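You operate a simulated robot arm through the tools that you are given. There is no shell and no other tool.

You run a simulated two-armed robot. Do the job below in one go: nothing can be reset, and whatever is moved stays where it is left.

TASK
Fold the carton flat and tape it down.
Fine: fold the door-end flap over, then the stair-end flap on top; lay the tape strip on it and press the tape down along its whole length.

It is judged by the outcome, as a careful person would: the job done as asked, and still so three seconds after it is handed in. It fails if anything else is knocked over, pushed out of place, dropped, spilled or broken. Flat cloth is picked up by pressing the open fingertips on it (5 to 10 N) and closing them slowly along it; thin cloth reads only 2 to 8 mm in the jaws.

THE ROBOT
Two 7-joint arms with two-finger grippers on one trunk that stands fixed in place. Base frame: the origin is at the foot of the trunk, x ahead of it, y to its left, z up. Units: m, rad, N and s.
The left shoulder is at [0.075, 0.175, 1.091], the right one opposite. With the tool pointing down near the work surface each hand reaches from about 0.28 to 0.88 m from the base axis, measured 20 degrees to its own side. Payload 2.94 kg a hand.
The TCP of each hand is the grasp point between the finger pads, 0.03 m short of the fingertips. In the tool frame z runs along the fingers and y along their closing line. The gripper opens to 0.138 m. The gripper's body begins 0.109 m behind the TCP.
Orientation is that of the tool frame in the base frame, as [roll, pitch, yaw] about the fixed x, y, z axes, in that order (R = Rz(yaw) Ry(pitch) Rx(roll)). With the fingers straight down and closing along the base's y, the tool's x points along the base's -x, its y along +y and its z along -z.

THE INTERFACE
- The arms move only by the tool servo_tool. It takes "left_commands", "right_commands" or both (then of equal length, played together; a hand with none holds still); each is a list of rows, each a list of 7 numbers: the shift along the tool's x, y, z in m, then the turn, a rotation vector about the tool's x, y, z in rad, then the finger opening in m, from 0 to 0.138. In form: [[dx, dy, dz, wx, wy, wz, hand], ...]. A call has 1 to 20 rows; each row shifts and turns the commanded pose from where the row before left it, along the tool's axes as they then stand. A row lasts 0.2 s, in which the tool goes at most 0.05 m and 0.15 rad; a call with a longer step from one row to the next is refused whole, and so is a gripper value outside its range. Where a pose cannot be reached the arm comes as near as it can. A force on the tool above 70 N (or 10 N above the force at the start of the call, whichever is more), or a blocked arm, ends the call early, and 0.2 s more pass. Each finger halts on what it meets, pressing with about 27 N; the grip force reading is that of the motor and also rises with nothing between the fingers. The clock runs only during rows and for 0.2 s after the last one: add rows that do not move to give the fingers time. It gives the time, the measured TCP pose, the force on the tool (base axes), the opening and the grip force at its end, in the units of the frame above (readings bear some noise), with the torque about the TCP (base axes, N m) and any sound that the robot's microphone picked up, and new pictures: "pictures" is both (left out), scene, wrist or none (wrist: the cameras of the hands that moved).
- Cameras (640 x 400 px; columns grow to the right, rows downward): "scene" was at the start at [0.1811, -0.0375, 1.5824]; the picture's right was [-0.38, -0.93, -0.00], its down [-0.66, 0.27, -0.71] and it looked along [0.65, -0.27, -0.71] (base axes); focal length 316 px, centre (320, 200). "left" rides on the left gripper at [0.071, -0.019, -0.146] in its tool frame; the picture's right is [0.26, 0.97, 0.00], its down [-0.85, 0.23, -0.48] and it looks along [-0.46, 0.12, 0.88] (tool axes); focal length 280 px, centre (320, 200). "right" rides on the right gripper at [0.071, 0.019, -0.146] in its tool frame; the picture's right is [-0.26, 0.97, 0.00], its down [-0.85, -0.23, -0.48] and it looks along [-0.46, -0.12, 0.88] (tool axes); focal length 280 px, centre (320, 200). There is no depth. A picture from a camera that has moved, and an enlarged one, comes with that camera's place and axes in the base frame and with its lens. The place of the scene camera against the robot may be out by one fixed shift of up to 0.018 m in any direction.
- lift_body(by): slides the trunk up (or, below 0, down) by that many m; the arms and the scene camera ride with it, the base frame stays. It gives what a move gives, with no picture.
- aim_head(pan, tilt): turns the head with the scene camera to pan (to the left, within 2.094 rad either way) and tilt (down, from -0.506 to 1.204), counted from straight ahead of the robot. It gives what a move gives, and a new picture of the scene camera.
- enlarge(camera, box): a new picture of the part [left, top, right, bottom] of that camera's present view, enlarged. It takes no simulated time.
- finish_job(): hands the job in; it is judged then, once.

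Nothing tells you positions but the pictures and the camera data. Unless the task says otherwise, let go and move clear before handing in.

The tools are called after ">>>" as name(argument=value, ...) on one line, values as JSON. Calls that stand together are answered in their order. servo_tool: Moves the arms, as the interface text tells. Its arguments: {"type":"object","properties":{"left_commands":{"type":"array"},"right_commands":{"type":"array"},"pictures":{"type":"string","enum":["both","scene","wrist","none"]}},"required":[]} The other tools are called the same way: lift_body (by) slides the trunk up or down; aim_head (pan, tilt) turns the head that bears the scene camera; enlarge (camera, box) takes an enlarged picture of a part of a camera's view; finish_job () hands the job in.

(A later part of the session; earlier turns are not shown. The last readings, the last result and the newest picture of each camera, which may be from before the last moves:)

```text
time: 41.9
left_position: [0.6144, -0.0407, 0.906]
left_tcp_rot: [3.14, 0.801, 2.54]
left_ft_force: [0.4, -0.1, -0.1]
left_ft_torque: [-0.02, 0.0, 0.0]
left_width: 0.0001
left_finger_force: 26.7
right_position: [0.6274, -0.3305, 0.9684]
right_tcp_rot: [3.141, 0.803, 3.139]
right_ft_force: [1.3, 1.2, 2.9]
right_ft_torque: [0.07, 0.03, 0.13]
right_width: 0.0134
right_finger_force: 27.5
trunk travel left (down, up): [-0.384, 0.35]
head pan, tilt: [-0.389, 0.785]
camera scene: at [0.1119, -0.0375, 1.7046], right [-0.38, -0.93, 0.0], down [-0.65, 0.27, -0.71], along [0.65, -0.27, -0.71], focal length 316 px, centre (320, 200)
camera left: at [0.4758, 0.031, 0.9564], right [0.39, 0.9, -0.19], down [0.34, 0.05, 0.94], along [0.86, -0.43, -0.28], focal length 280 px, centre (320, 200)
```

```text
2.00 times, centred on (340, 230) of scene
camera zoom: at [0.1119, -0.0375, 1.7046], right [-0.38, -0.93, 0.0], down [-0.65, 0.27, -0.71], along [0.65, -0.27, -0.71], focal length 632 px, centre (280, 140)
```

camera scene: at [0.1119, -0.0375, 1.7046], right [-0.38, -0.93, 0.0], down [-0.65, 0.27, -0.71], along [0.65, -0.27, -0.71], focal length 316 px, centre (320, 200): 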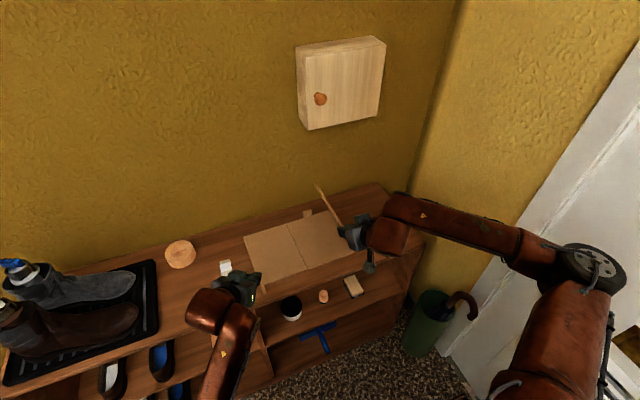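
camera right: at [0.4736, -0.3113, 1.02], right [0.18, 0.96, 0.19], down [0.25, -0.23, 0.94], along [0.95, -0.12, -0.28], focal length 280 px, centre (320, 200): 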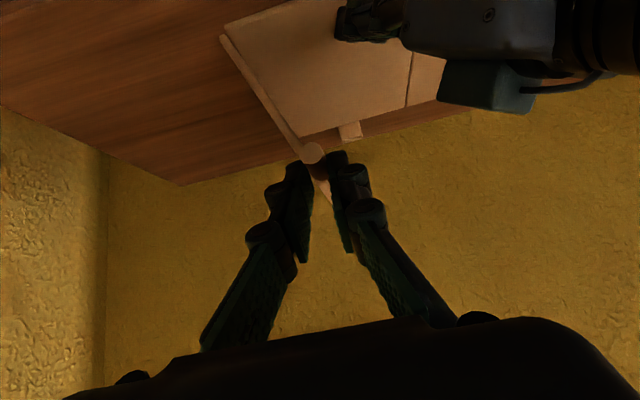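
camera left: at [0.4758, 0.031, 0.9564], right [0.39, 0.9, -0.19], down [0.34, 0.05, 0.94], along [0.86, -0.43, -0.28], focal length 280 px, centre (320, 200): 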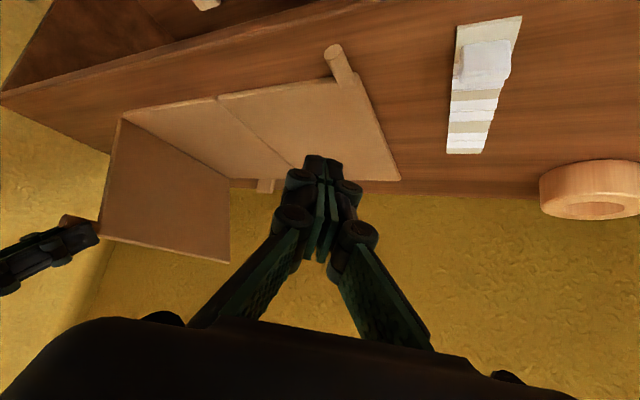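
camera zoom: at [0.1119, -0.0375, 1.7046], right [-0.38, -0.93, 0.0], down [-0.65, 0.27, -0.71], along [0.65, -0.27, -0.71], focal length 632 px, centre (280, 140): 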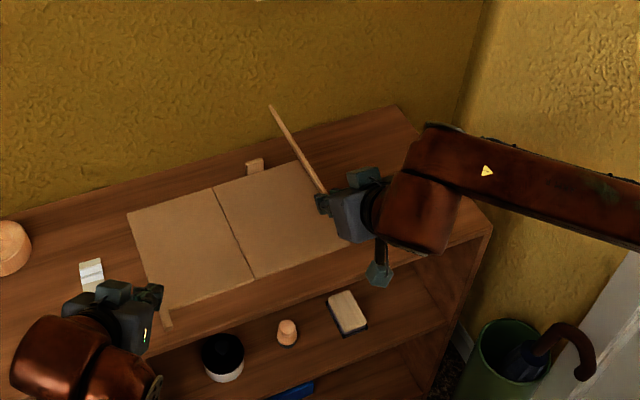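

The middle panel stays flat and the left hand is clear. Now I'll carry the door-end flap down from 110 to about 140 degrees.

>>> servo_tool(right_commands=[[0.00545, 0.01346, 0.00529, 0, 0, 0, 0.0], [0.00483, 0.01292, 0.00469, 0, 0, 0, 0.0], [0.00562, 0.01229, 0.00546, 0, 0, 0, 0.0], [0.00636, 0.01156, 0.00618, 0, 0, 0, 0.0], [0.00706, 0.01074, 0.00686, 0, 0, 0, 0.0], [0.0077, 0.00984, 0.00748, 0, 0, 0, 0.0], [0, 0, 0, 0, 0, 0, 0.0]], pictures="both")

>>> enlarge(camera="scene", box=[220, 130, 460, 330])

>>> enlarge(camera="left", box=[0, 40, 420, 300])

```text
time: 43.5
left_position: [0.6126, -0.0408, 0.9072]
left_tcp_rot: [3.141, 0.799, 2.542]
left_ft_force: [0.3, 0.5, 0.1]
left_ft_torque: [0.01, 0.03, 0.01]
left_width: 0.0
left_finger_force: 27.3
right_position: [0.6309, -0.2586, 0.9156]
right_tcp_rot: [3.14, 0.799, 3.141]
right_ft_force: [0.3, 1.1, -0.4]
right_ft_torque: [0.03, 0.06, 0.05]
right_width: 0.0134
right_finger_force: 27.4
trunk travel left (down, up): [-0.384, 0.35]
head pan, tilt: [-0.389, 0.785]
camera scene: at [0.1123, -0.0374, 1.7045], right [-0.38, -0.93, 0.0], down [-0.66, 0.27, -0.71], along [0.65, -0.27, -0.71], focal length 316 px, centre (320, 200)
camera right: at [0.4756, -0.2394, 0.9669], right [0.18, 0.96, 0.19], down [0.25, -0.23, 0.94], along [0.95, -0.13, -0.28], focal length 280 px, centre (320, 200)
```

scene: 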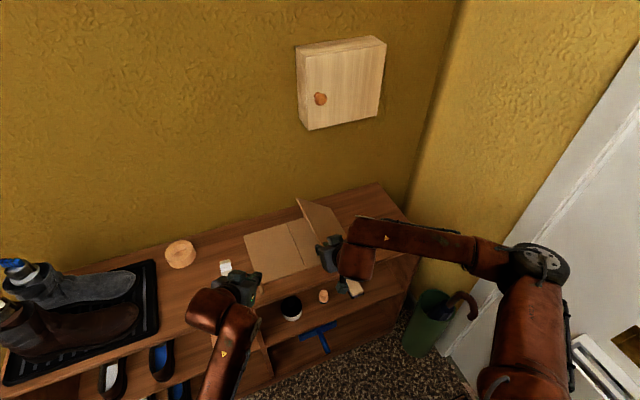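
right: 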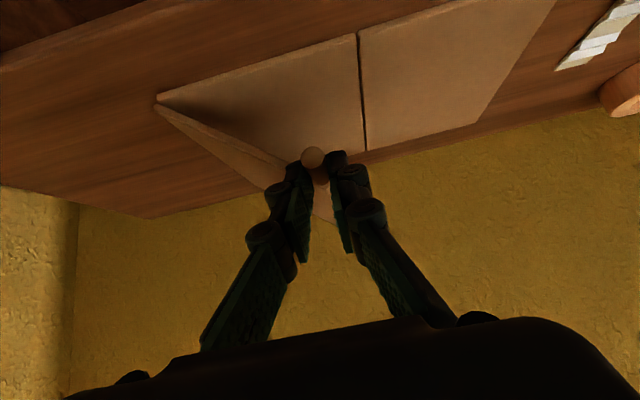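

```text
2.00 times, centred on (340, 230) of scene
camera zoom: at [0.1123, -0.0374, 1.7045], right [-0.38, -0.93, 0.0], down [-0.66, 0.27, -0.71], along [0.65, -0.27, -0.71], focal length 632 px, centre (280, 140)
```

zoom: 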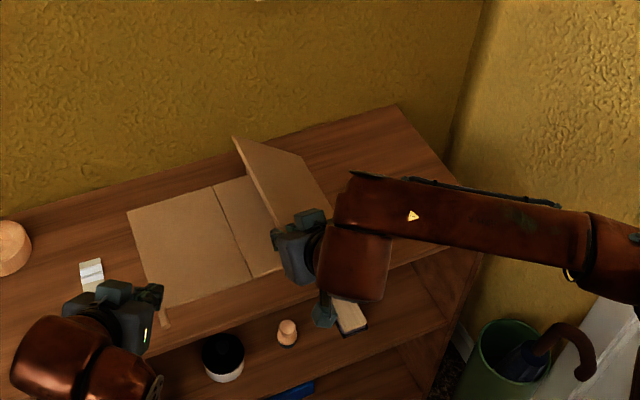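

```text
1.52 times, centred on (210, 170) of left
camera zoom: at [0.4761, 0.0307, 0.9561], right [0.39, 0.9, -0.19], down [0.34, 0.05, 0.94], along [0.86, -0.43, -0.28], focal length 427 px, centre (488, 246)
```

zoom: 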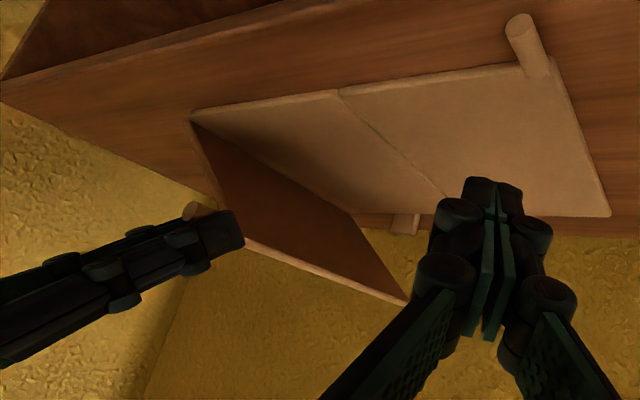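

The door flap is at about 140 degrees with almost no force. Continuing down to about 170 degrees.

>>> servo_tool(right_commands=[[0.00829, 0.00887, 0.00805, 0, 0, 0, 0.0], [0.00882, 0.00783, 0.00856, 0, 0, 0, 0.0], [0.00927, 0.00673, 0.009, 0, 0, 0, 0.0], [0.00966, 0.00557, 0.00938, 0, 0, 0, 0.0], [0.00996, 0.00438, 0.00968, 0, 0, 0, 0.0], [0.0102, 0.00315, 0.00991, 0, 0, 0, 0.0], [0, 0, 0, 0, 0, 0, 0.0]], pictures="both")

>>> enlarge(camera="left", box=[0, 40, 420, 300])

>>> enlarge(camera="scene", box=[220, 130, 460, 330])

```text
time: 45.1
left_position: [0.6132, -0.0406, 0.9067]
left_tcp_rot: [3.14, 0.801, 2.542]
left_ft_force: [0.6, 0.2, -0.6]
left_ft_torque: [-0.03, -0.01, 0.02]
left_width: 0.0
left_finger_force: 26.5
right_position: [0.6298, -0.2234, 0.8373]
right_tcp_rot: [3.141, 0.802, 3.14]
right_ft_force: [-0.1, 0.1, 0.0]
right_ft_torque: [0.03, 0.18, 0.05]
right_width: 0.0133
right_finger_force: 27.3
trunk travel left (down, up): [-0.384, 0.35]
head pan, tilt: [-0.389, 0.785]
camera scene: at [0.1123, -0.0373, 1.7045], right [-0.38, -0.93, 0.0], down [-0.66, 0.27, -0.71], along [0.65, -0.27, -0.71], focal length 316 px, centre (320, 200)
camera right: at [0.4753, -0.2036, 0.8893], right [0.18, 0.96, 0.19], down [0.25, -0.23, 0.94], along [0.95, -0.13, -0.28], focal length 280 px, centre (320, 200)
```

scene: 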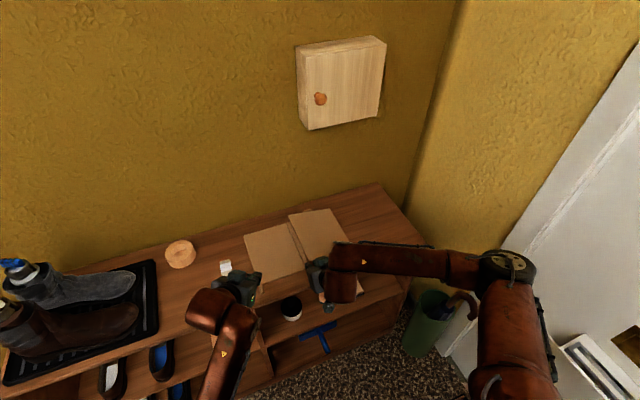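
right: 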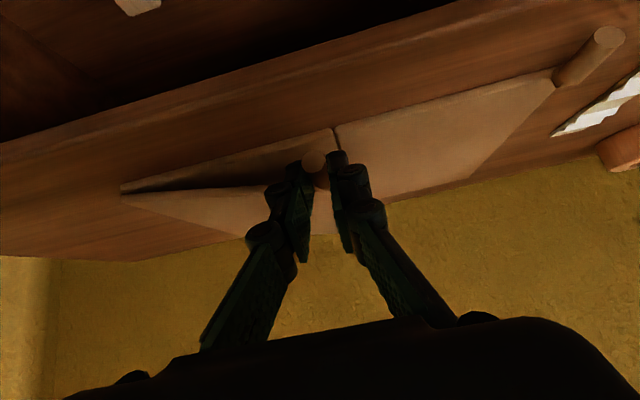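

```text
1.52 times, centred on (210, 170) of left
camera zoom: at [0.4761, 0.0308, 0.9561], right [0.39, 0.9, -0.19], down [0.34, 0.05, 0.94], along [0.86, -0.43, -0.28], focal length 427 px, centre (488, 246)
```

zoom: 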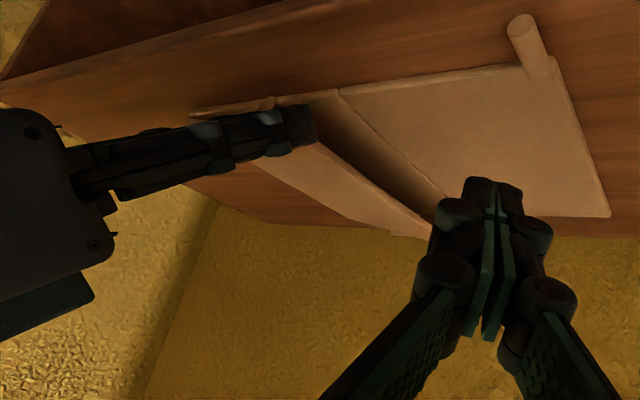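

```text
2.00 times, centred on (340, 230) of scene
camera zoom: at [0.1123, -0.0373, 1.7045], right [-0.38, -0.93, 0.0], down [-0.66, 0.27, -0.71], along [0.65, -0.27, -0.71], focal length 632 px, centre (280, 140)
```

zoom: 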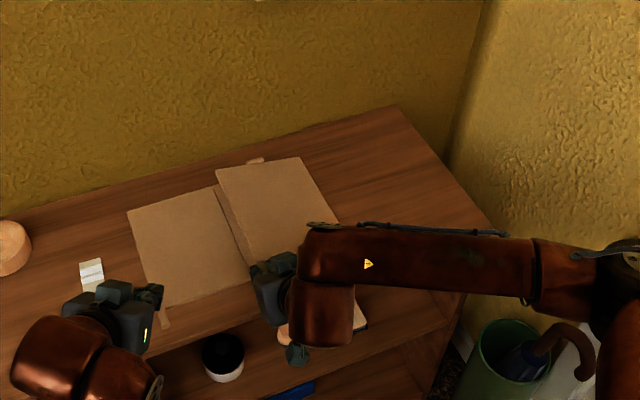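

Almost flat now. I'll lower the last part in small steps until it rests on the middle panel.

>>> servo_tool(right_commands=[[0.00517, 0.001, 0.00502, 0, 0, 0, 0.0], [0.00517, 0.0009, 0.00502, 0, 0, 0, 0.0], [0.0036, 0.0003, 0.0035, 0, 0, 0, 0.0], [0, 0, 0, 0, 0, 0, 0.0]], pictures="wrist")

>>> enlarge(camera="left", box=[0, 40, 420, 300])

```text
time: 46.1
left_position: [0.614, -0.041, 0.906]
left_tcp_rot: [3.142, 0.801, 2.54]
left_ft_force: [0.5, -1.2, 0.2]
left_ft_torque: [0.0, -0.02, 0.0]
left_width: 0.0001
left_finger_force: 27.3
right_position: [0.6286, -0.2193, 0.8195]
right_tcp_rot: [3.141, 0.801, 3.14]
right_ft_force: [2.0, 0.0, 0.1]
right_ft_torque: [-0.04, -0.27, -0.03]
right_width: 0.0137
right_finger_force: 27.5
trunk travel left (down, up): [-0.384, 0.35]
head pan, tilt: [-0.389, 0.785]
camera right: at [0.4748, -0.2005, 0.8699], right [0.18, 0.96, 0.19], down [0.25, -0.23, 0.94], along [0.95, -0.13, -0.28], focal length 280 px, centre (320, 200)
```

right: 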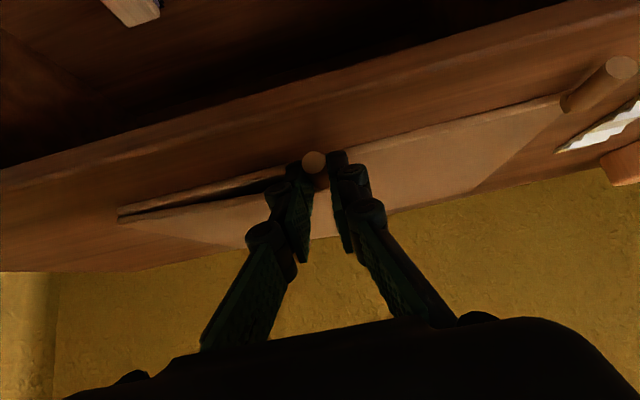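

```text
1.52 times, centred on (210, 170) of left
camera zoom: at [0.4762, 0.0306, 0.9561], right [0.39, 0.9, -0.19], down [0.34, 0.05, 0.94], along [0.86, -0.43, -0.28], focal length 427 px, centre (488, 246)
```

zoom: 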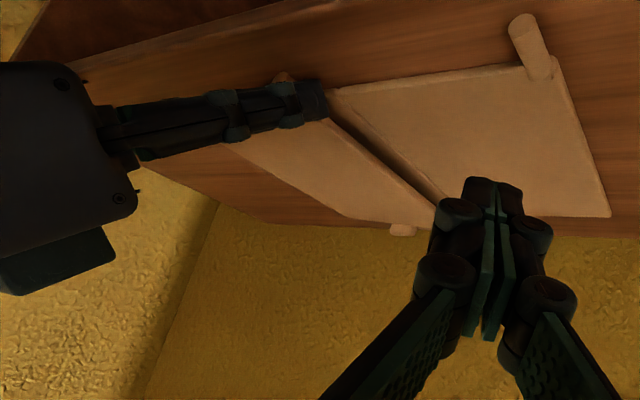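

>>> servo_tool(right_commands=[[0.00215, 0.0002, 0.00209, 0, 0, 0, 0.0], [0.00215, 0.0, 0.00209, 0, 0, 0, 0.0], [0, 0, 0, 0, 0, 0, 0.0]], pictures="wrist")

>>> enlarge(camera="right", box=[100, 80, 420, 280])

>>> enlarge(camera="left", box=[0, 40, 420, 300])

```text
time: 46.9
left_position: [0.6133, -0.04, 0.906]
left_tcp_rot: [-3.141, 0.802, 2.541]
left_ft_force: [0.2, -0.1, 0.8]
left_ft_torque: [-0.01, -0.01, -0.04]
left_width: 0.0
left_finger_force: 26.8
right_position: [0.6292, -0.22, 0.812]
right_tcp_rot: [-3.141, 0.799, 3.139]
right_ft_force: [-0.8, 1.3, 0.8]
right_ft_torque: [0.06, 0.08, 0.02]
right_width: 0.0132
right_finger_force: 27.5
trunk travel left (down, up): [-0.384, 0.35]
head pan, tilt: [-0.389, 0.785]
camera right: at [0.4754, -0.2005, 0.8637], right [0.18, 0.96, 0.19], down [0.25, -0.23, 0.94], along [0.95, -0.13, -0.28], focal length 280 px, centre (320, 200)
```

right: 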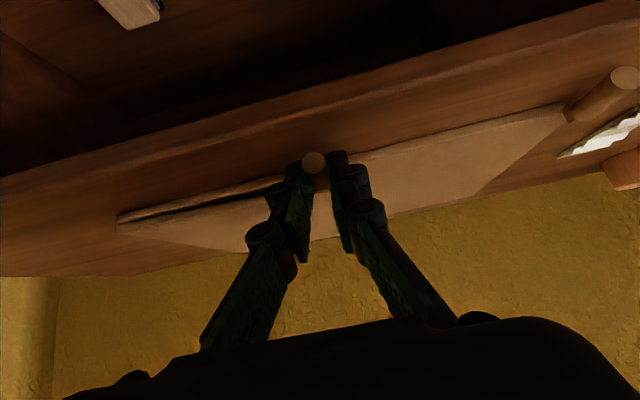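

```text
2.00 times, centred on (260, 180) of right
camera zoom: at [0.4754, -0.2005, 0.8637], right [0.18, 0.96, 0.19], down [0.25, -0.23, 0.94], along [0.95, -0.13, -0.28], focal length 561 px, centre (440, 240)
```

zoom: 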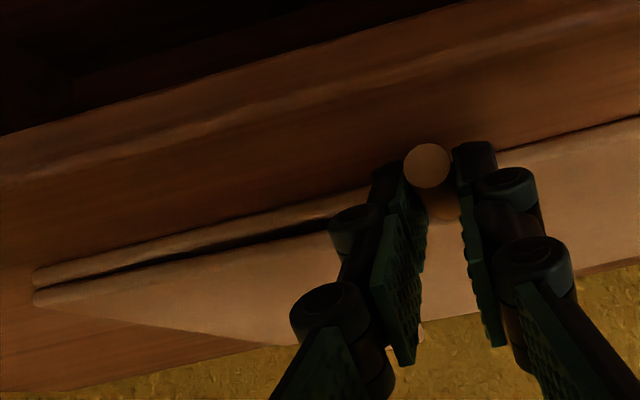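

```text
1.52 times, centred on (210, 170) of left
camera zoom: at [0.4761, 0.0307, 0.9561], right [0.39, 0.9, -0.19], down [0.34, 0.05, 0.94], along [0.86, -0.43, -0.28], focal length 427 px, centre (488, 246)
```

zoom: 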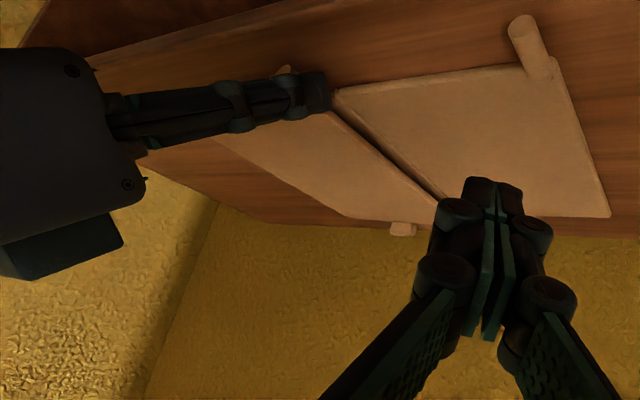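

The door flap is within a few millimetres of flat, and my fingertips are nearly at bench level. I'll release the handle, lift off, and see whether the flap stays before pressing it flat from above.

>>> servo_tool(right_commands=[[0, 0, 0, 0, 0, 0, 0.02], [0, 0, 0, 0, 0, 0, 0.03], [0, 0, 0, 0, 0, 0, 0.036], [-0.0108, 0, -0.0104, 0, 0, 0, 0.036], [-0.0215, 0, -0.0209, 0, 0, 0, 0.036], [-0.0215, 0, -0.0209, 0, 0, 0, 0.036], [0, 0, 0, 0, 0, 0, 0.036]], pictures="both")

>>> enlarge(camera="left", box=[0, 40, 420, 300])

>>> enlarge(camera="scene", box=[220, 130, 460, 330])

```text
time: 48.5
left_position: [0.6127, -0.0411, 0.9053]
left_tcp_rot: [3.141, 0.801, 2.541]
left_ft_force: [-1.1, 0.1, 0.0]
left_ft_torque: [-0.02, -0.02, 0.01]
left_width: 0.0
left_finger_force: 26.6
right_position: [0.6291, -0.2207, 0.888]
right_tcp_rot: [3.142, 0.799, 3.139]
right_ft_force: [-0.6, 0.3, -0.3]
right_ft_torque: [0.03, -0.01, -0.06]
right_width: 0.0361
right_finger_force: 0.0
trunk travel left (down, up): [-0.384, 0.35]
head pan, tilt: [-0.389, 0.785]
camera scene: at [0.1125, -0.0376, 1.7045], right [-0.38, -0.93, 0.0], down [-0.66, 0.27, -0.71], along [0.65, -0.27, -0.71], focal length 316 px, centre (320, 200)
camera right: at [0.4752, -0.2007, 0.9391], right [0.18, 0.96, 0.19], down [0.25, -0.23, 0.94], along [0.95, -0.13, -0.28], focal length 280 px, centre (320, 200)
```

scene: 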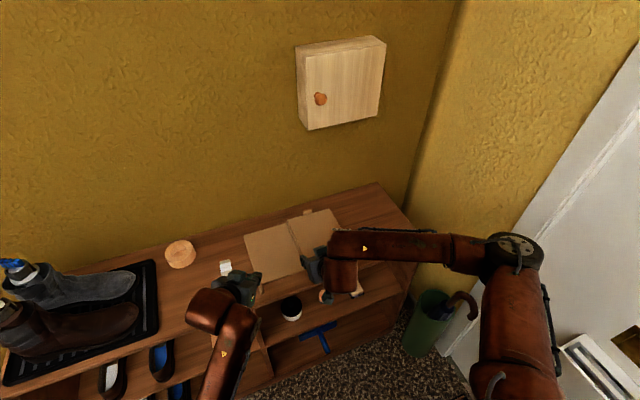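
right: 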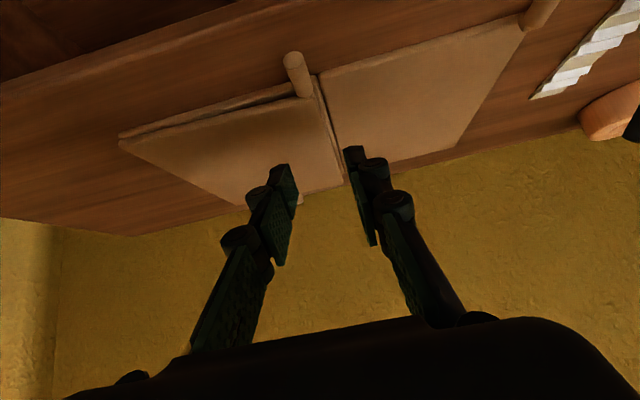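

```text
1.52 times, centred on (210, 170) of left
camera zoom: at [0.4762, 0.0306, 0.956], right [0.39, 0.9, -0.19], down [0.34, 0.05, 0.94], along [0.86, -0.43, -0.28], focal length 427 px, centre (488, 246)
```

zoom: 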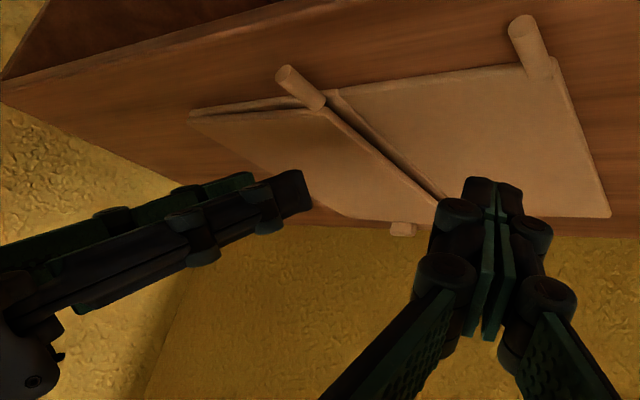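

```text
2.00 times, centred on (340, 230) of scene
camera zoom: at [0.1125, -0.0376, 1.7045], right [-0.38, -0.93, 0.0], down [-0.66, 0.27, -0.71], along [0.65, -0.27, -0.71], focal length 632 px, centre (280, 140)
```

zoom: 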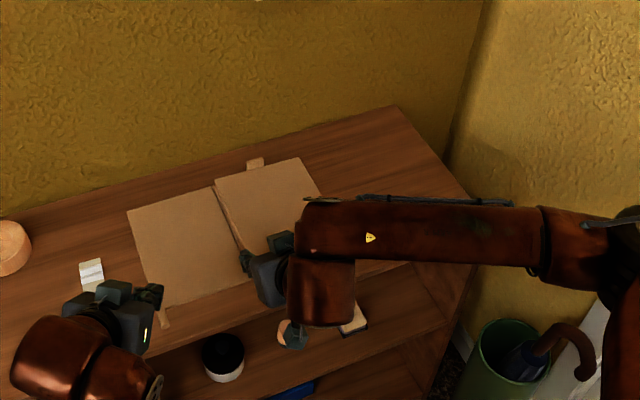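

The door flap stays folded on its own, only slightly open. For the stair-end flap I'll swap roles: the right hand holds down on the folded door flap while the left lifts. First I'll reorient the right hand, fingers closed and turned so its wrist sits to the right.

>>> servo_tool(right_commands=[[-0.0007, -0.0398, -0.0108, 0, 0, 0, 0.02], [-0.0007, -0.0398, -0.0108, 0, 0, 0, 0.01], [-0.0007, -0.0398, -0.0108, 0, 0, 0, 0.0], [-0.0007, -0.0398, -0.0108, 0, 0, 0, 0.0], [0, 0, 0, -0.0897, 0, -0.0871, 0.0], [0, 0, 0, -0.0897, 0, -0.0871, 0.0], [0, 0, 0, -0.0897, 0, -0.0871, 0.0], [0, 0, 0, -0.0897, 0, -0.0871, 0.0], [0, 0, 0, 0, -0.15, 0, 0.0], [0, 0, 0, 0, 0, 0, 0.0]], pictures="both")

```text
time: 50.7
left_position: [0.6145, -0.0393, 0.9054]
left_tcp_rot: [-3.14, 0.802, 2.542]
left_ft_force: [0.7, 0.8, 0.0]
left_ft_torque: [-0.05, 0.0, -0.05]
left_width: 0.0
left_finger_force: 27.4
right_position: [0.6016, -0.378, 0.9199]
right_tcp_rot: [3.141, 0.949, -2.644]
right_ft_force: [1.0, 0.2, 0.8]
right_ft_torque: [-0.02, 0.01, -0.02]
right_width: 0.0001
right_finger_force: 27.0
right hand out of reach, approached as far as the arm can: row 8
trunk travel left (down, up): [-0.384, 0.35]
head pan, tilt: [-0.389, 0.785]
camera scene: at [0.1142, -0.0354, 1.7044], right [-0.38, -0.93, 0.0], down [-0.66, 0.27, -0.71], along [0.65, -0.27, -0.71], focal length 316 px, centre (320, 200)
camera right: at [0.4519, -0.4378, 0.9476], right [-0.33, 0.92, 0.21], down [0.2, -0.15, 0.97], along [0.92, 0.36, -0.14], focal length 280 px, centre (320, 200)
```

scene: 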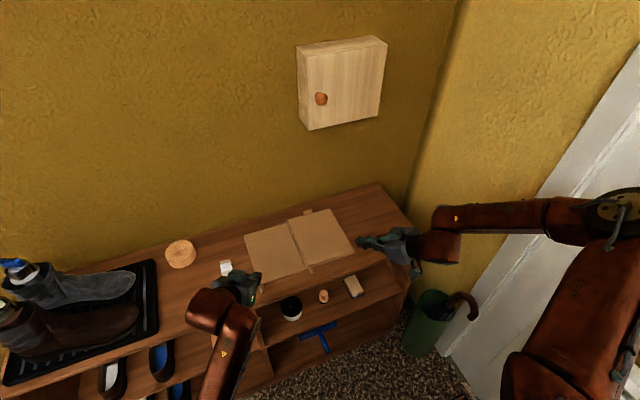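
right: 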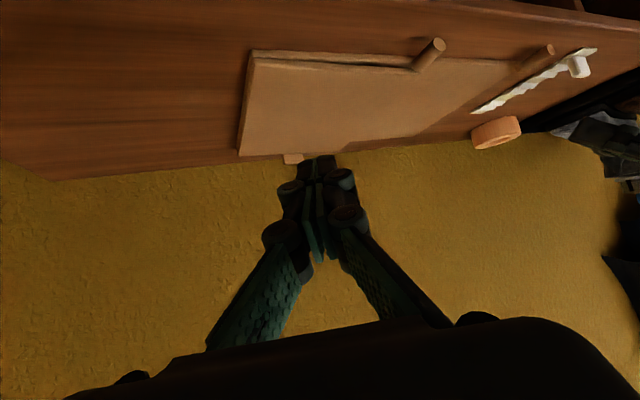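

The right hand is reoriented. Next I'll bring its fingertips to just above the folded flap at about (0.69, -0.32).

>>> servo_tool(right_commands=[[0.0062, 0.0021, 0.0292, 0, 0, 0, 0.0], [0.0062, 0.0021, 0.0292, 0, 0, 0, 0.0], [0.0062, 0.0021, 0.0292, 0, 0, 0, 0.0], [0.0062, 0.0021, 0.0292, 0, 0, 0, 0.0], [0, 0, 0, 0, 0, 0, 0.0]], pictures="both")

>>> enlarge(camera="left", box=[0, 40, 420, 300])

```text
time: 51.9
left_position: [0.6141, -0.0414, 0.9076]
left_tcp_rot: [3.141, 0.8, 2.542]
left_ft_force: [0.9, -0.5, -0.3]
left_ft_torque: [0.02, 0.0, 0.01]
left_width: 0.0002
left_finger_force: 26.3
right_position: [0.668, -0.3348, 0.8306]
right_tcp_rot: [3.14, 0.952, -2.643]
right_ft_force: [0.3, 0.1, -0.6]
right_ft_torque: [0.03, 0.01, 0.01]
right_width: 0.0
right_finger_force: 27.2
trunk travel left (down, up): [-0.384, 0.35]
head pan, tilt: [-0.389, 0.785]
camera scene: at [0.1117, -0.0376, 1.7046], right [-0.38, -0.93, 0.0], down [-0.65, 0.27, -0.71], along [0.65, -0.27, -0.71], focal length 316 px, centre (320, 200)
camera right: at [0.5179, -0.3951, 0.859], right [-0.33, 0.92, 0.21], down [0.2, -0.15, 0.97], along [0.92, 0.36, -0.14], focal length 280 px, centre (320, 200)
```

scene: 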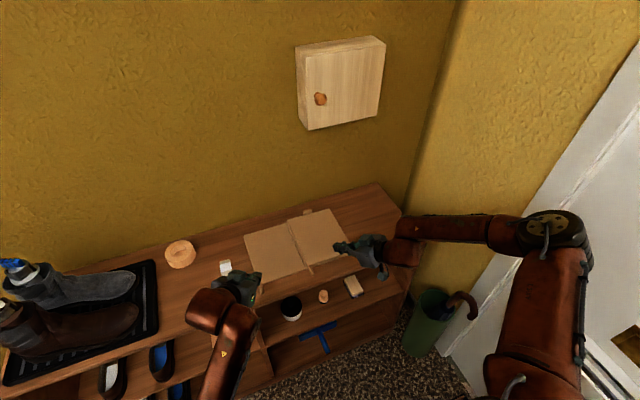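
right: 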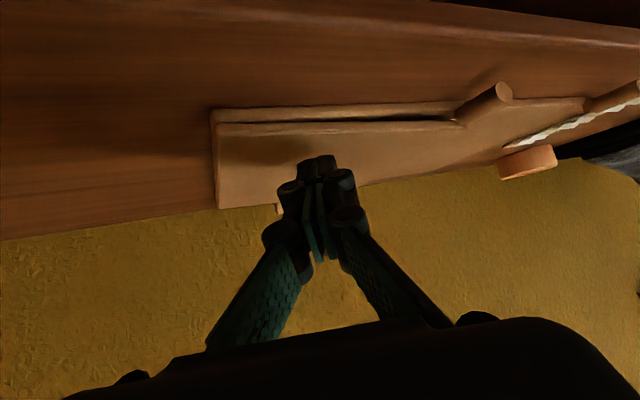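

```text
1.52 times, centred on (210, 170) of left
camera zoom: at [0.4758, 0.0305, 0.9563], right [0.39, 0.9, -0.19], down [0.34, 0.05, 0.94], along [0.86, -0.43, -0.28], focal length 427 px, centre (488, 246)
```

zoom: 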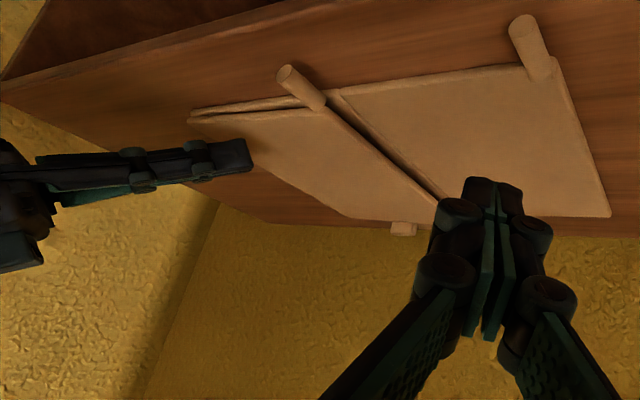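

>>> servo_tool(right_commands=[[0.00325, 0, 0.00233, 0, 0, 0, 0.0], [0.00325, 0, 0.00233, 0, 0, 0, 0.0], [0, 0, 0, 0, 0, 0, 0.0]], pictures="none")

```text
time: 52.7
left_position: [0.6145, -0.0399, 0.9059]
left_tcp_rot: [3.138, 0.802, 2.54]
left_ft_force: [-0.7, -0.5, -0.6]
left_ft_torque: [0.0, 0.02, 0.02]
left_width: 0.0
left_finger_force: 27.4
right_position: [0.6686, -0.3343, 0.8239]
right_tcp_rot: [3.141, 0.949, -2.643]
right_ft_force: [0.1, -0.3, -0.5]
right_ft_torque: [0.01, 0.0, 0.02]
right_width: 0.0
right_finger_force: 27.0
trunk travel left (down, up): [-0.384, 0.35]
head pan, tilt: [-0.389, 0.785]
```

>>> servo_tool(right_commands=[[0.00163, 0, 0.00117, 0, 0, 0, 0.0], [0.00163, 0, 0.00117, 0, 0, 0, 0.0], [0, 0, 0, 0, 0, 0, 0.0]], pictures="none")

```text
time: 53.5
left_position: [0.6133, -0.0408, 0.9053]
left_tcp_rot: [3.141, 0.801, 2.542]
left_ft_force: [-0.9, 0.1, 0.0]
left_ft_torque: [0.03, 0.02, -0.04]
left_width: 0.0001
left_finger_force: 27.3
right_position: [0.6679, -0.3333, 0.8212]
right_tcp_rot: [-3.141, 0.953, -2.643]
right_ft_force: [-0.8, -0.6, 7.1]
right_ft_torque: [0.03, -0.08, -0.06]
right_width: 0.006
right_finger_force: 27.0
trunk travel left (down, up): [-0.384, 0.35]
head pan, tilt: [-0.389, 0.785]
```

Contact at 7 N on the folded flap. A little more pressure for a firm hold.

>>> servo_tool(right_commands=[[0.00163, 0, 0.00117, 0, 0, 0, 0.0], [0, 0, 0, 0, 0, 0, 0.0]], pictures="wrist")

>>> enlarge(camera="left", box=[0, 40, 420, 300])

>>> enlarge(camera="scene", box=[180, 180, 420, 330])

```text
time: 54.1
left_position: [0.6121, -0.0409, 0.9086]
left_tcp_rot: [3.138, 0.804, 2.539]
left_ft_force: [-0.8, 0.2, 0.0]
left_ft_torque: [-0.03, 0.01, -0.01]
left_width: 0.0
left_finger_force: 26.6
right_position: [0.6676, -0.3338, 0.8211]
right_tcp_rot: [-3.14, 0.956, -2.641]
right_ft_force: [-1.6, -3.9, 18.4]
right_ft_torque: [0.03, -0.18, -0.06]
right_width: 0.0058
right_finger_force: 26.8
trunk travel left (down, up): [-0.384, 0.35]
head pan, tilt: [-0.389, 0.785]
camera right: at [0.5173, -0.3933, 0.8476], right [-0.33, 0.92, 0.21], down [0.2, -0.15, 0.97], along [0.92, 0.36, -0.13], focal length 280 px, centre (320, 200)
```

right: 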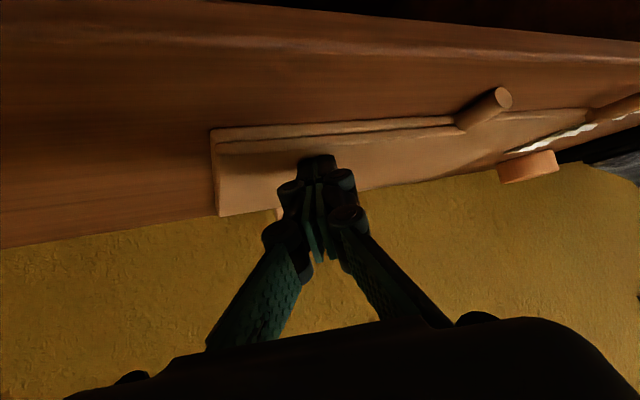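

```text
1.52 times, centred on (210, 170) of left
camera zoom: at [0.4748, 0.0307, 0.957], right [0.4, 0.9, -0.19], down [0.33, 0.05, 0.94], along [0.86, -0.43, -0.28], focal length 427 px, centre (488, 246)
```

zoom: 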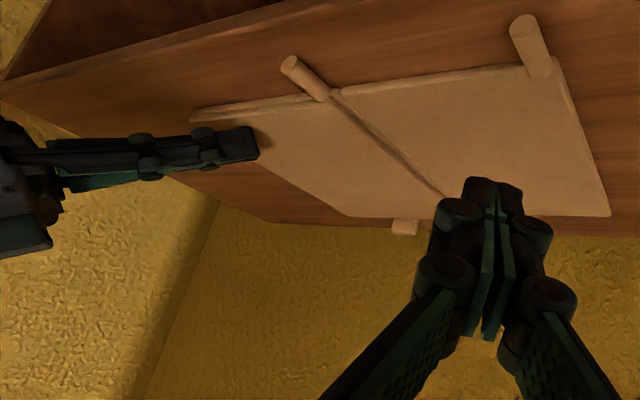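

```text
2.67 times, centred on (300, 255) of scene
camera zoom: at [0.1098, -0.037, 1.7049], right [-0.38, -0.93, 0.0], down [-0.65, 0.27, -0.71], along [0.65, -0.27, -0.71], focal length 843 px, centre (373, 53)
```

zoom: 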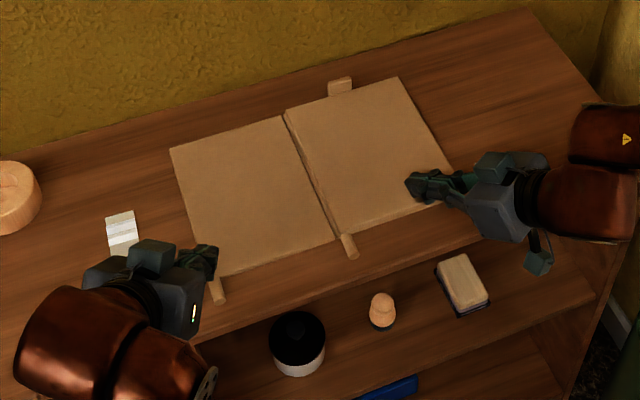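

The door flap is pressed flat and held at 18 N. Now I'll turn the left hand straight again with the fingers slightly open, to line up on the stair-end handle.

>>> servo_tool(left_commands=[[0, 0, 0, -0.1076, 0, -0.1046, 0.01], [0, 0, 0, -0.1076, 0, -0.1046, 0.02], [0, 0, 0, -0.1076, 0, -0.1046, 0.03], [0, 0, 0, -0.1076, 0, -0.1046, 0.04], [0, 0, 0, 0, 0, 0, 0.04], [0, 0, 0, 0, 0, 0, 0.04]], pictures="wrist")

>>> enlarge(camera="left", box=[200, 0, 480, 200])

```text
time: 55.7
left_position: [0.6241, 0.0012, 0.8944]
left_tcp_rot: [3.026, 0.812, 3.091]
left_ft_force: [0.4, 0.1, -0.2]
left_ft_torque: [-0.04, 0.02, -0.02]
left_width: 0.0399
left_finger_force: 0.1
right_position: [0.6679, -0.333, 0.8204]
right_tcp_rot: [3.141, 0.955, -2.643]
right_ft_force: [-2.2, -0.6, 8.2]
right_ft_torque: [0.05, -0.09, 0.06]
right_width: 0.0061
right_finger_force: 26.8
trunk travel left (down, up): [-0.384, 0.35]
head pan, tilt: [-0.389, 0.785]
stopped in row 6 (left hand): the arm was blocked; the commanded pose is now the measured one
camera left: at [0.4712, -0.0268, 0.9403], right [-0.21, 0.97, -0.11], down [0.23, 0.16, 0.96], along [0.95, 0.18, -0.26], focal length 280 px, centre (320, 200)
```

left: 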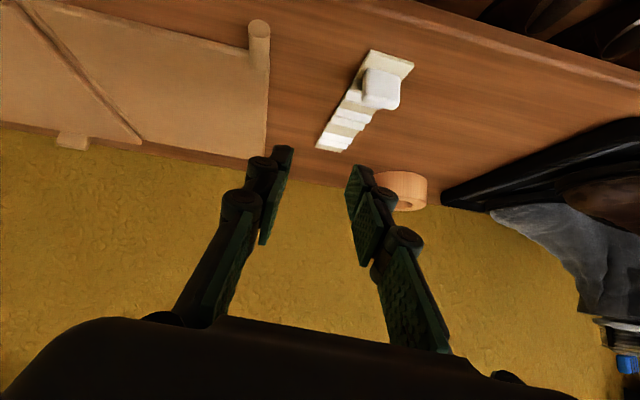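

```text
2.00 times, centred on (340, 100) of left
camera zoom: at [0.4712, -0.0268, 0.9403], right [-0.21, 0.97, -0.11], down [0.23, 0.16, 0.96], along [0.95, 0.18, -0.26], focal length 561 px, centre (280, 400)
```

zoom: 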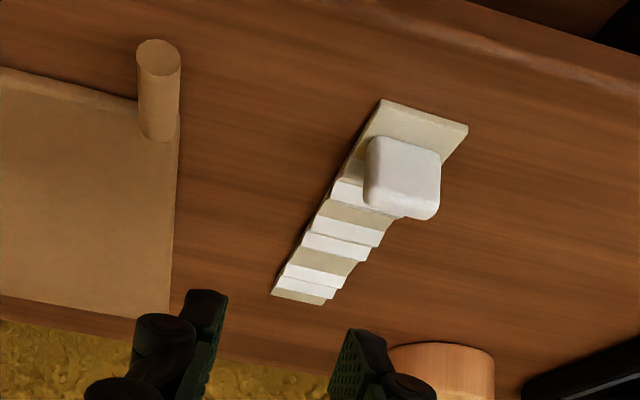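

The left arm reports it was blocked near the end of that turn. I'll look at the whole scene to see what it met.

>>> enlarge(camera="scene", box=[0, 0, 640, 400])

>>> aim_head(pan=0.0, tilt=0.95)

```text
1.00 times, centred on (320, 200) of scene (not enlarged: the box is as wide or as high as the picture)
camera zoom: at [0.1117, -0.0374, 1.7043], right [-0.38, -0.93, 0.0], down [-0.65, 0.27, -0.71], along [0.65, -0.27, -0.71], focal length 316 px, centre (320, 200)
```

zoom: 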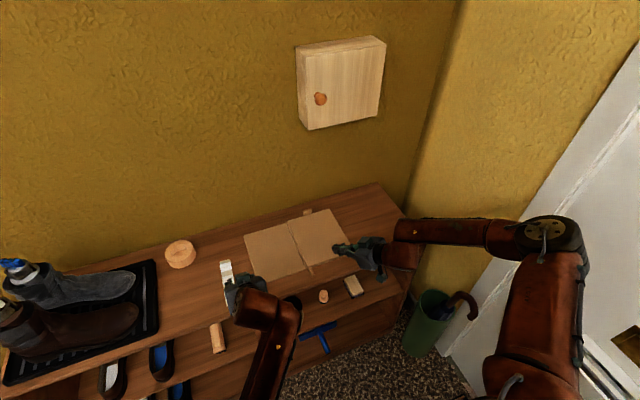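

```text
time: 56.6
left_position: [0.6247, 0.0009, 0.8951]
left_tcp_rot: [3.029, 0.814, 3.091]
left_ft_force: [-0.6, 0.5, -0.2]
left_ft_torque: [-0.02, 0.05, 0.0]
left_width: 0.0399
left_finger_force: 0.1
right_position: [0.6696, -0.3323, 0.8208]
right_tcp_rot: [-3.14, 0.955, -2.641]
right_ft_force: [4.6, 0.2, 11.8]
right_ft_torque: [0.08, -0.25, -0.05]
right_width: 0.0062
right_finger_force: 27.0
trunk travel left (down, up): [-0.384, 0.35]
head pan, tilt: [0.0, 0.949]
camera scene: at [0.109, -0.0063, 1.6921], right [0.0, -1.0, 0.0], down [-0.81, 0.0, -0.58], along [0.58, 0.0, -0.81], focal length 316 px, centre (320, 200)
```

scene: 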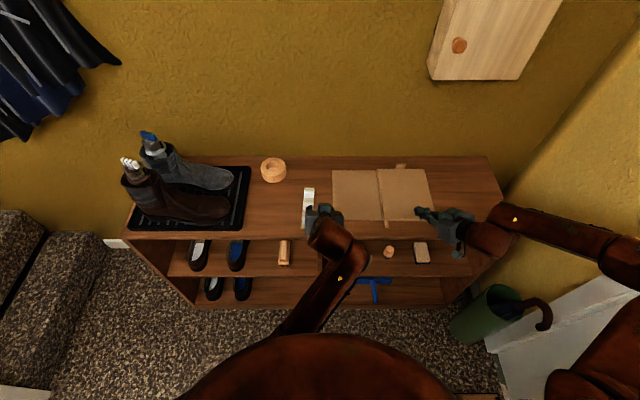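

The left forearm has come in close to the trunk with that turn, so the arm is in an awkward posture, and nothing on the bench was touched. I'll undo the turn, lift up, and go back to a plain straight-down posture, which should suit the stair-end handle better.

>>> servo_tool(left_commands=[[0, 0, 0, 0.1076, 0, 0.1046, 0.04], [0, 0, 0, 0.1076, 0, 0.1046, 0.04], [0, 0, 0, 0.1076, 0, 0.1046, 0.04], [0, 0, 0, 0.0717, 0, 0.0697, 0.04], [-0.0251, 0, -0.0244, 0, 0, 0, 0.04], [-0.0251, 0, -0.0244, 0, 0, 0, 0.04], [-0.0287, 0, -0.0279, 0, 0, 0, 0.04], [-0.0287, 0, -0.0279, 0, 0, 0, 0.04], [-0.0287, 0, -0.0279, 0, 0, 0, 0.04], [-0.0287, 0, -0.0279, 0, 0, 0, 0.04], [0, 0, 0, 0, 0, 0, 0.04]], pictures="scene")

```text
time: 59.0
left_position: [0.6203, -0.0162, 1.123]
left_tcp_rot: [3.041, 0.771, 2.548]
left_ft_force: [0.2, -0.3, -0.5]
left_ft_torque: [0.03, 0.02, 0.01]
left_width: 0.0401
left_finger_force: 0.1
right_position: [0.6687, -0.3333, 0.8202]
right_tcp_rot: [3.141, 0.956, -2.641]
right_ft_force: [2.2, 0.9, 18.6]
right_ft_torque: [0.18, -0.3, 0.09]
right_width: 0.0059
right_finger_force: 27.5
trunk travel left (down, up): [-0.384, 0.35]
head pan, tilt: [0.0, 0.949]
camera scene: at [0.108, -0.0077, 1.6921], right [0.0, -1.0, 0.0], down [-0.81, 0.0, -0.58], along [0.58, 0.0, -0.81], focal length 316 px, centre (320, 200)
```

scene: 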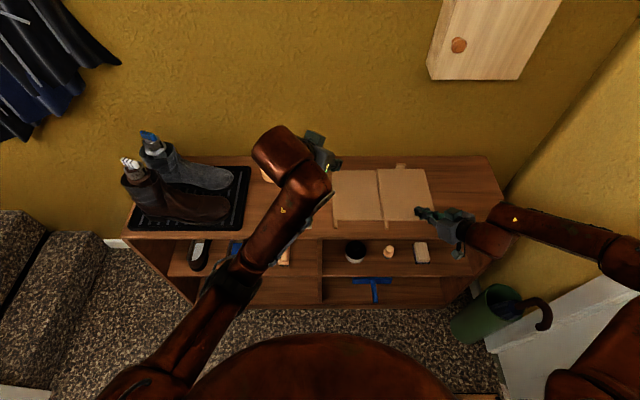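

The left arm is back in a normal posture. Next I'll reduce the tilt to zero and straighten the yaw while still high up.

>>> servo_tool(left_commands=[[0, 0, 0, 0, 0.1285, 0, 0.04], [0, 0, 0, 0, 0.1285, 0, 0.04], [0, 0, 0, 0, 0.1285, 0, 0.04], [0, 0, 0, 0, 0.1285, 0, 0.04], [0, 0, 0, 0, 0.1285, 0, 0.04], [0, 0, 0, 0, 0.1285, 0, 0.04], [0, 0, 0, 0, 0, -0.1485, 0.04], [0, 0, 0, 0, 0, -0.1485, 0.04], [0, 0, 0, 0, 0, -0.1485, 0.04], [0, 0, 0, 0, 0, -0.1485, 0.04], [0, 0, 0, 0, 0, 0, 0.04]], pictures="none")

```text
time: 61.4
left_position: [0.6195, -0.0175, 1.1241]
left_tcp_rot: [3.085, 0.044, -3.07]
left_ft_force: [0.3, 0.1, -0.5]
left_ft_torque: [0.0, -0.01, -0.02]
left_width: 0.04
left_finger_force: 0.1
right_position: [0.6674, -0.3326, 0.8203]
right_tcp_rot: [-3.14, 0.954, -2.64]
right_ft_force: [-0.4, -0.1, 19.3]
right_ft_torque: [0.15, -0.25, 0.0]
right_width: 0.0058
right_finger_force: 27.2
trunk travel left (down, up): [-0.384, 0.35]
head pan, tilt: [0.0, 0.949]
```

>>> servo_tool(left_commands=[[0, 0, 0, 0.0566, 0.044, 0.0716, 0.04], [-0.0035, -0.0069, 0.0348, 0, 0, 0, 0.04], [-0.0035, -0.0069, 0.0348, 0, 0, 0, 0.04], [-0.0035, -0.0069, 0.0348, 0, 0, 0, 0.04], [-0.0035, -0.0069, 0.0348, 0, 0, 0, 0.04], [-0.0035, -0.0069, 0.0348, 0, 0, 0, 0.04], [0, 0, 0, 0, 0, 0, 0.04]], pictures="both")

>>> enlarge(camera="left", box=[180, 60, 460, 260])

```text
time: 63.0
left_position: [0.6369, -0.0522, 0.9487]
left_tcp_rot: [3.139, -0.001, 3.14]
left_ft_force: [-0.3, -0.6, 0.5]
left_ft_torque: [-0.04, 0.03, 0.02]
left_width: 0.0402
left_finger_force: 0.0
right_position: [0.6675, -0.3324, 0.8209]
right_tcp_rot: [-3.14, 0.955, -2.64]
right_ft_force: [-0.4, 0.6, 19.3]
right_ft_torque: [0.16, -0.22, 0.02]
right_width: 0.006
right_finger_force: 27.1
trunk travel left (down, up): [-0.384, 0.35]
head pan, tilt: [0.0, 0.949]
camera scene: at [0.1078, -0.0057, 1.6922], right [0.0, -1.0, 0.0], down [-0.81, 0.0, -0.58], along [0.58, 0.0, -0.81], focal length 316 px, centre (320, 200)
camera left: at [0.5677, -0.0717, 1.0943], right [-0.26, 0.96, 0.0], down [0.85, 0.23, 0.47], along [0.46, 0.13, -0.88], focal length 280 px, centre (320, 200)
```

scene: 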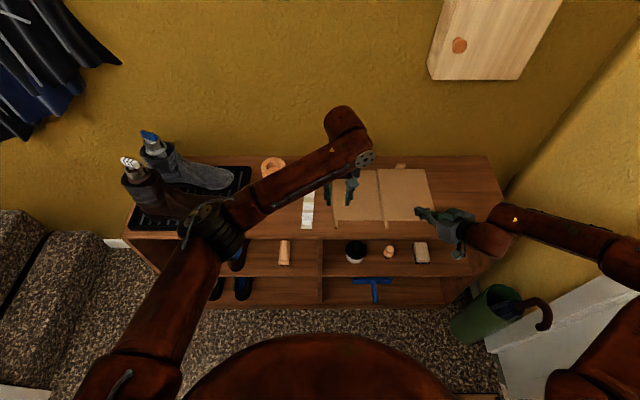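
left: 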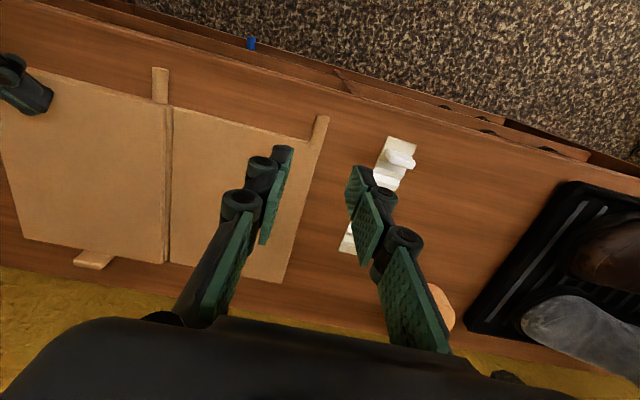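

```text
2.00 times, centred on (320, 160) of left
camera zoom: at [0.5677, -0.0717, 1.0943], right [-0.26, 0.96, 0.0], down [0.85, 0.23, 0.47], along [0.46, 0.13, -0.88], focal length 561 px, centre (320, 280)
```

zoom: 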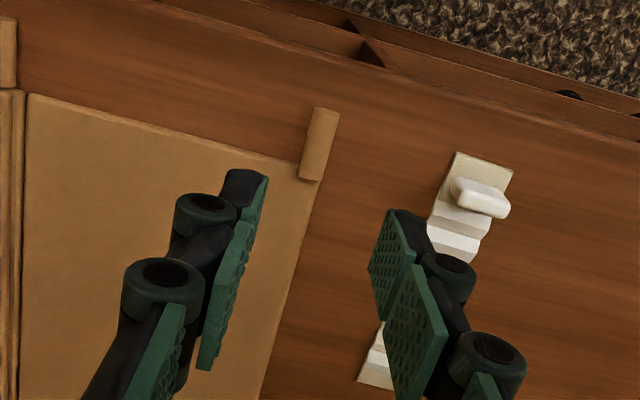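

Left hand is over the stair-end handle, which I place at x 0.629–0.664, y ≈ -0.051. I'll lower toward it.

>>> servo_tool(left_commands=[[-0.0017, 0.0004, 0.033, 0, 0, 0, 0.04], [-0.0017, 0.0004, 0.033, 0, 0, 0, 0.04], [-0.0016, 0.0004, 0.03, 0, 0, 0, 0.04], [0, 0, 0, 0, 0, 0, 0.04]], pictures="both")

>>> enlarge(camera="left", box=[220, 90, 420, 230])

```text
time: 64.0
left_position: [0.6429, -0.051, 0.8537]
left_tcp_rot: [3.141, -0.004, -3.141]
left_ft_force: [0.4, 0.4, 0.5]
left_ft_torque: [0.02, 0.02, 0.0]
left_width: 0.04
left_finger_force: 0.0
right_position: [0.6669, -0.3323, 0.8198]
right_tcp_rot: [-3.14, 0.955, -2.641]
right_ft_force: [-0.1, 0.0, 18.9]
right_ft_torque: [0.1, -0.28, 0.01]
right_width: 0.0058
right_finger_force: 27.2
trunk travel left (down, up): [-0.384, 0.35]
head pan, tilt: [0.0, 0.949]
camera scene: at [0.1078, -0.0058, 1.6922], right [0.0, -1.0, 0.0], down [-0.81, 0.0, -0.58], along [0.58, 0.0, -0.81], focal length 316 px, centre (320, 200)
camera left: at [0.572, -0.0702, 0.9998], right [-0.26, 0.96, 0.0], down [0.85, 0.23, 0.47], along [0.46, 0.13, -0.88], focal length 280 px, centre (320, 200)
```

scene: 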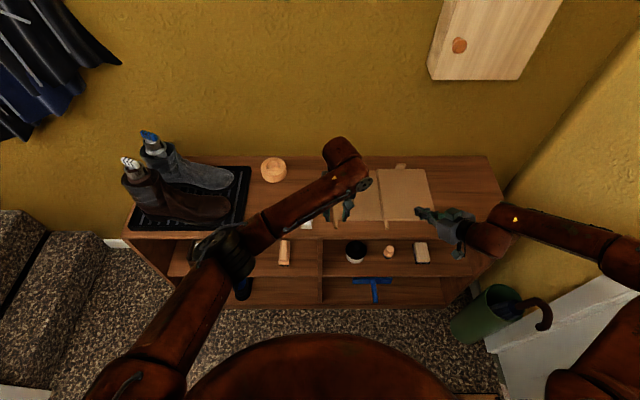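
left: 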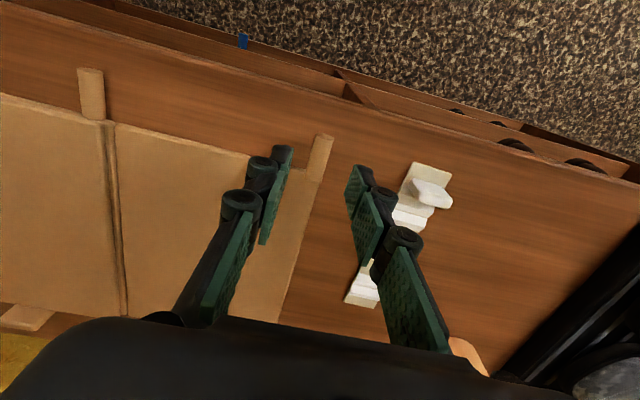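

```text
2.86 times, centred on (320, 160) of left
camera zoom: at [0.572, -0.0702, 0.9998], right [-0.26, 0.96, 0.0], down [0.85, 0.23, 0.47], along [0.46, 0.13, -0.88], focal length 801 px, centre (320, 314)
```

zoom: 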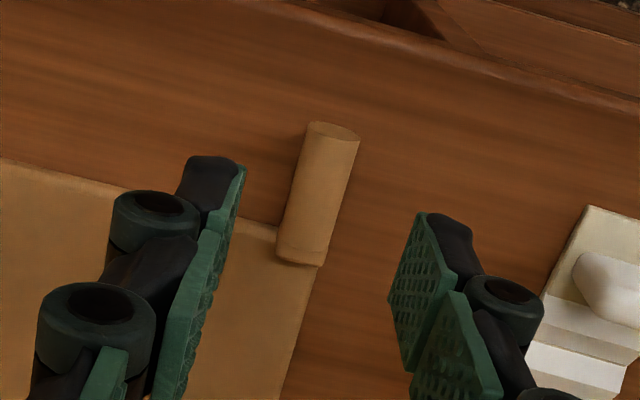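

Well aligned in y. I'll descend to about 5 mm above the bench with the handle between the fingers.

>>> servo_tool(left_commands=[[0, 0, 0.013, 0, 0, 0, 0.04], [0, 0, 0.013, 0, 0, 0, 0.036], [0, 0, 0.01, 0, 0, 0, 0.032], [0, 0, 0.003, 0, 0, 0, 0.03], [0, 0, 0, 0, 0, 0, 0.03]], pictures="wrist")

>>> enlarge(camera="left", box=[220, 90, 420, 230])

```text
time: 65.2
left_position: [0.6427, -0.0523, 0.8153]
left_tcp_rot: [3.139, -0.003, -3.141]
left_ft_force: [-0.6, 0.3, 0.2]
left_ft_torque: [0.0, 0.02, 0.01]
left_width: 0.03
left_finger_force: 0.0
right_position: [0.6671, -0.3352, 0.8208]
right_tcp_rot: [-3.141, 0.955, -2.642]
right_ft_force: [-0.9, -0.6, 17.7]
right_ft_torque: [0.14, -0.21, 0.01]
right_width: 0.006
right_finger_force: 27.1
trunk travel left (down, up): [-0.384, 0.35]
head pan, tilt: [0.0, 0.949]
camera left: at [0.5725, -0.0708, 0.961], right [-0.26, 0.96, 0.0], down [0.85, 0.23, 0.47], along [0.46, 0.13, -0.88], focal length 280 px, centre (320, 200)
```

left: 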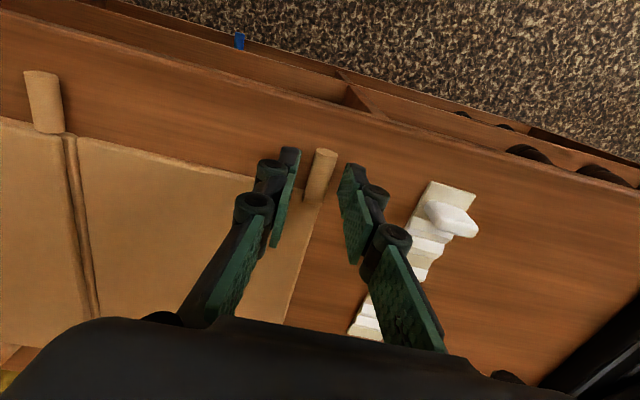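

```text
2.86 times, centred on (320, 160) of left
camera zoom: at [0.5725, -0.0708, 0.961], right [-0.26, 0.96, 0.0], down [0.85, 0.23, 0.47], along [0.46, 0.13, -0.88], focal length 801 px, centre (320, 314)
```

zoom: 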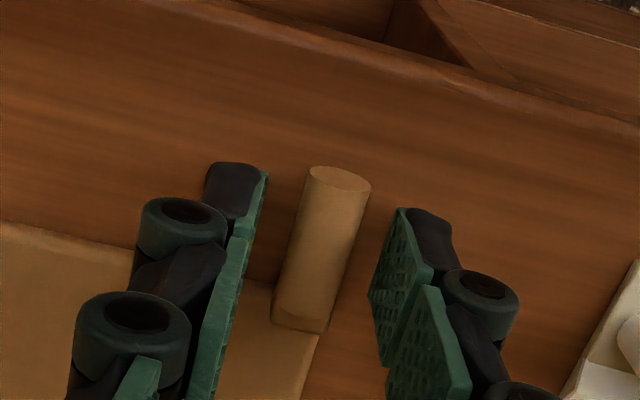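

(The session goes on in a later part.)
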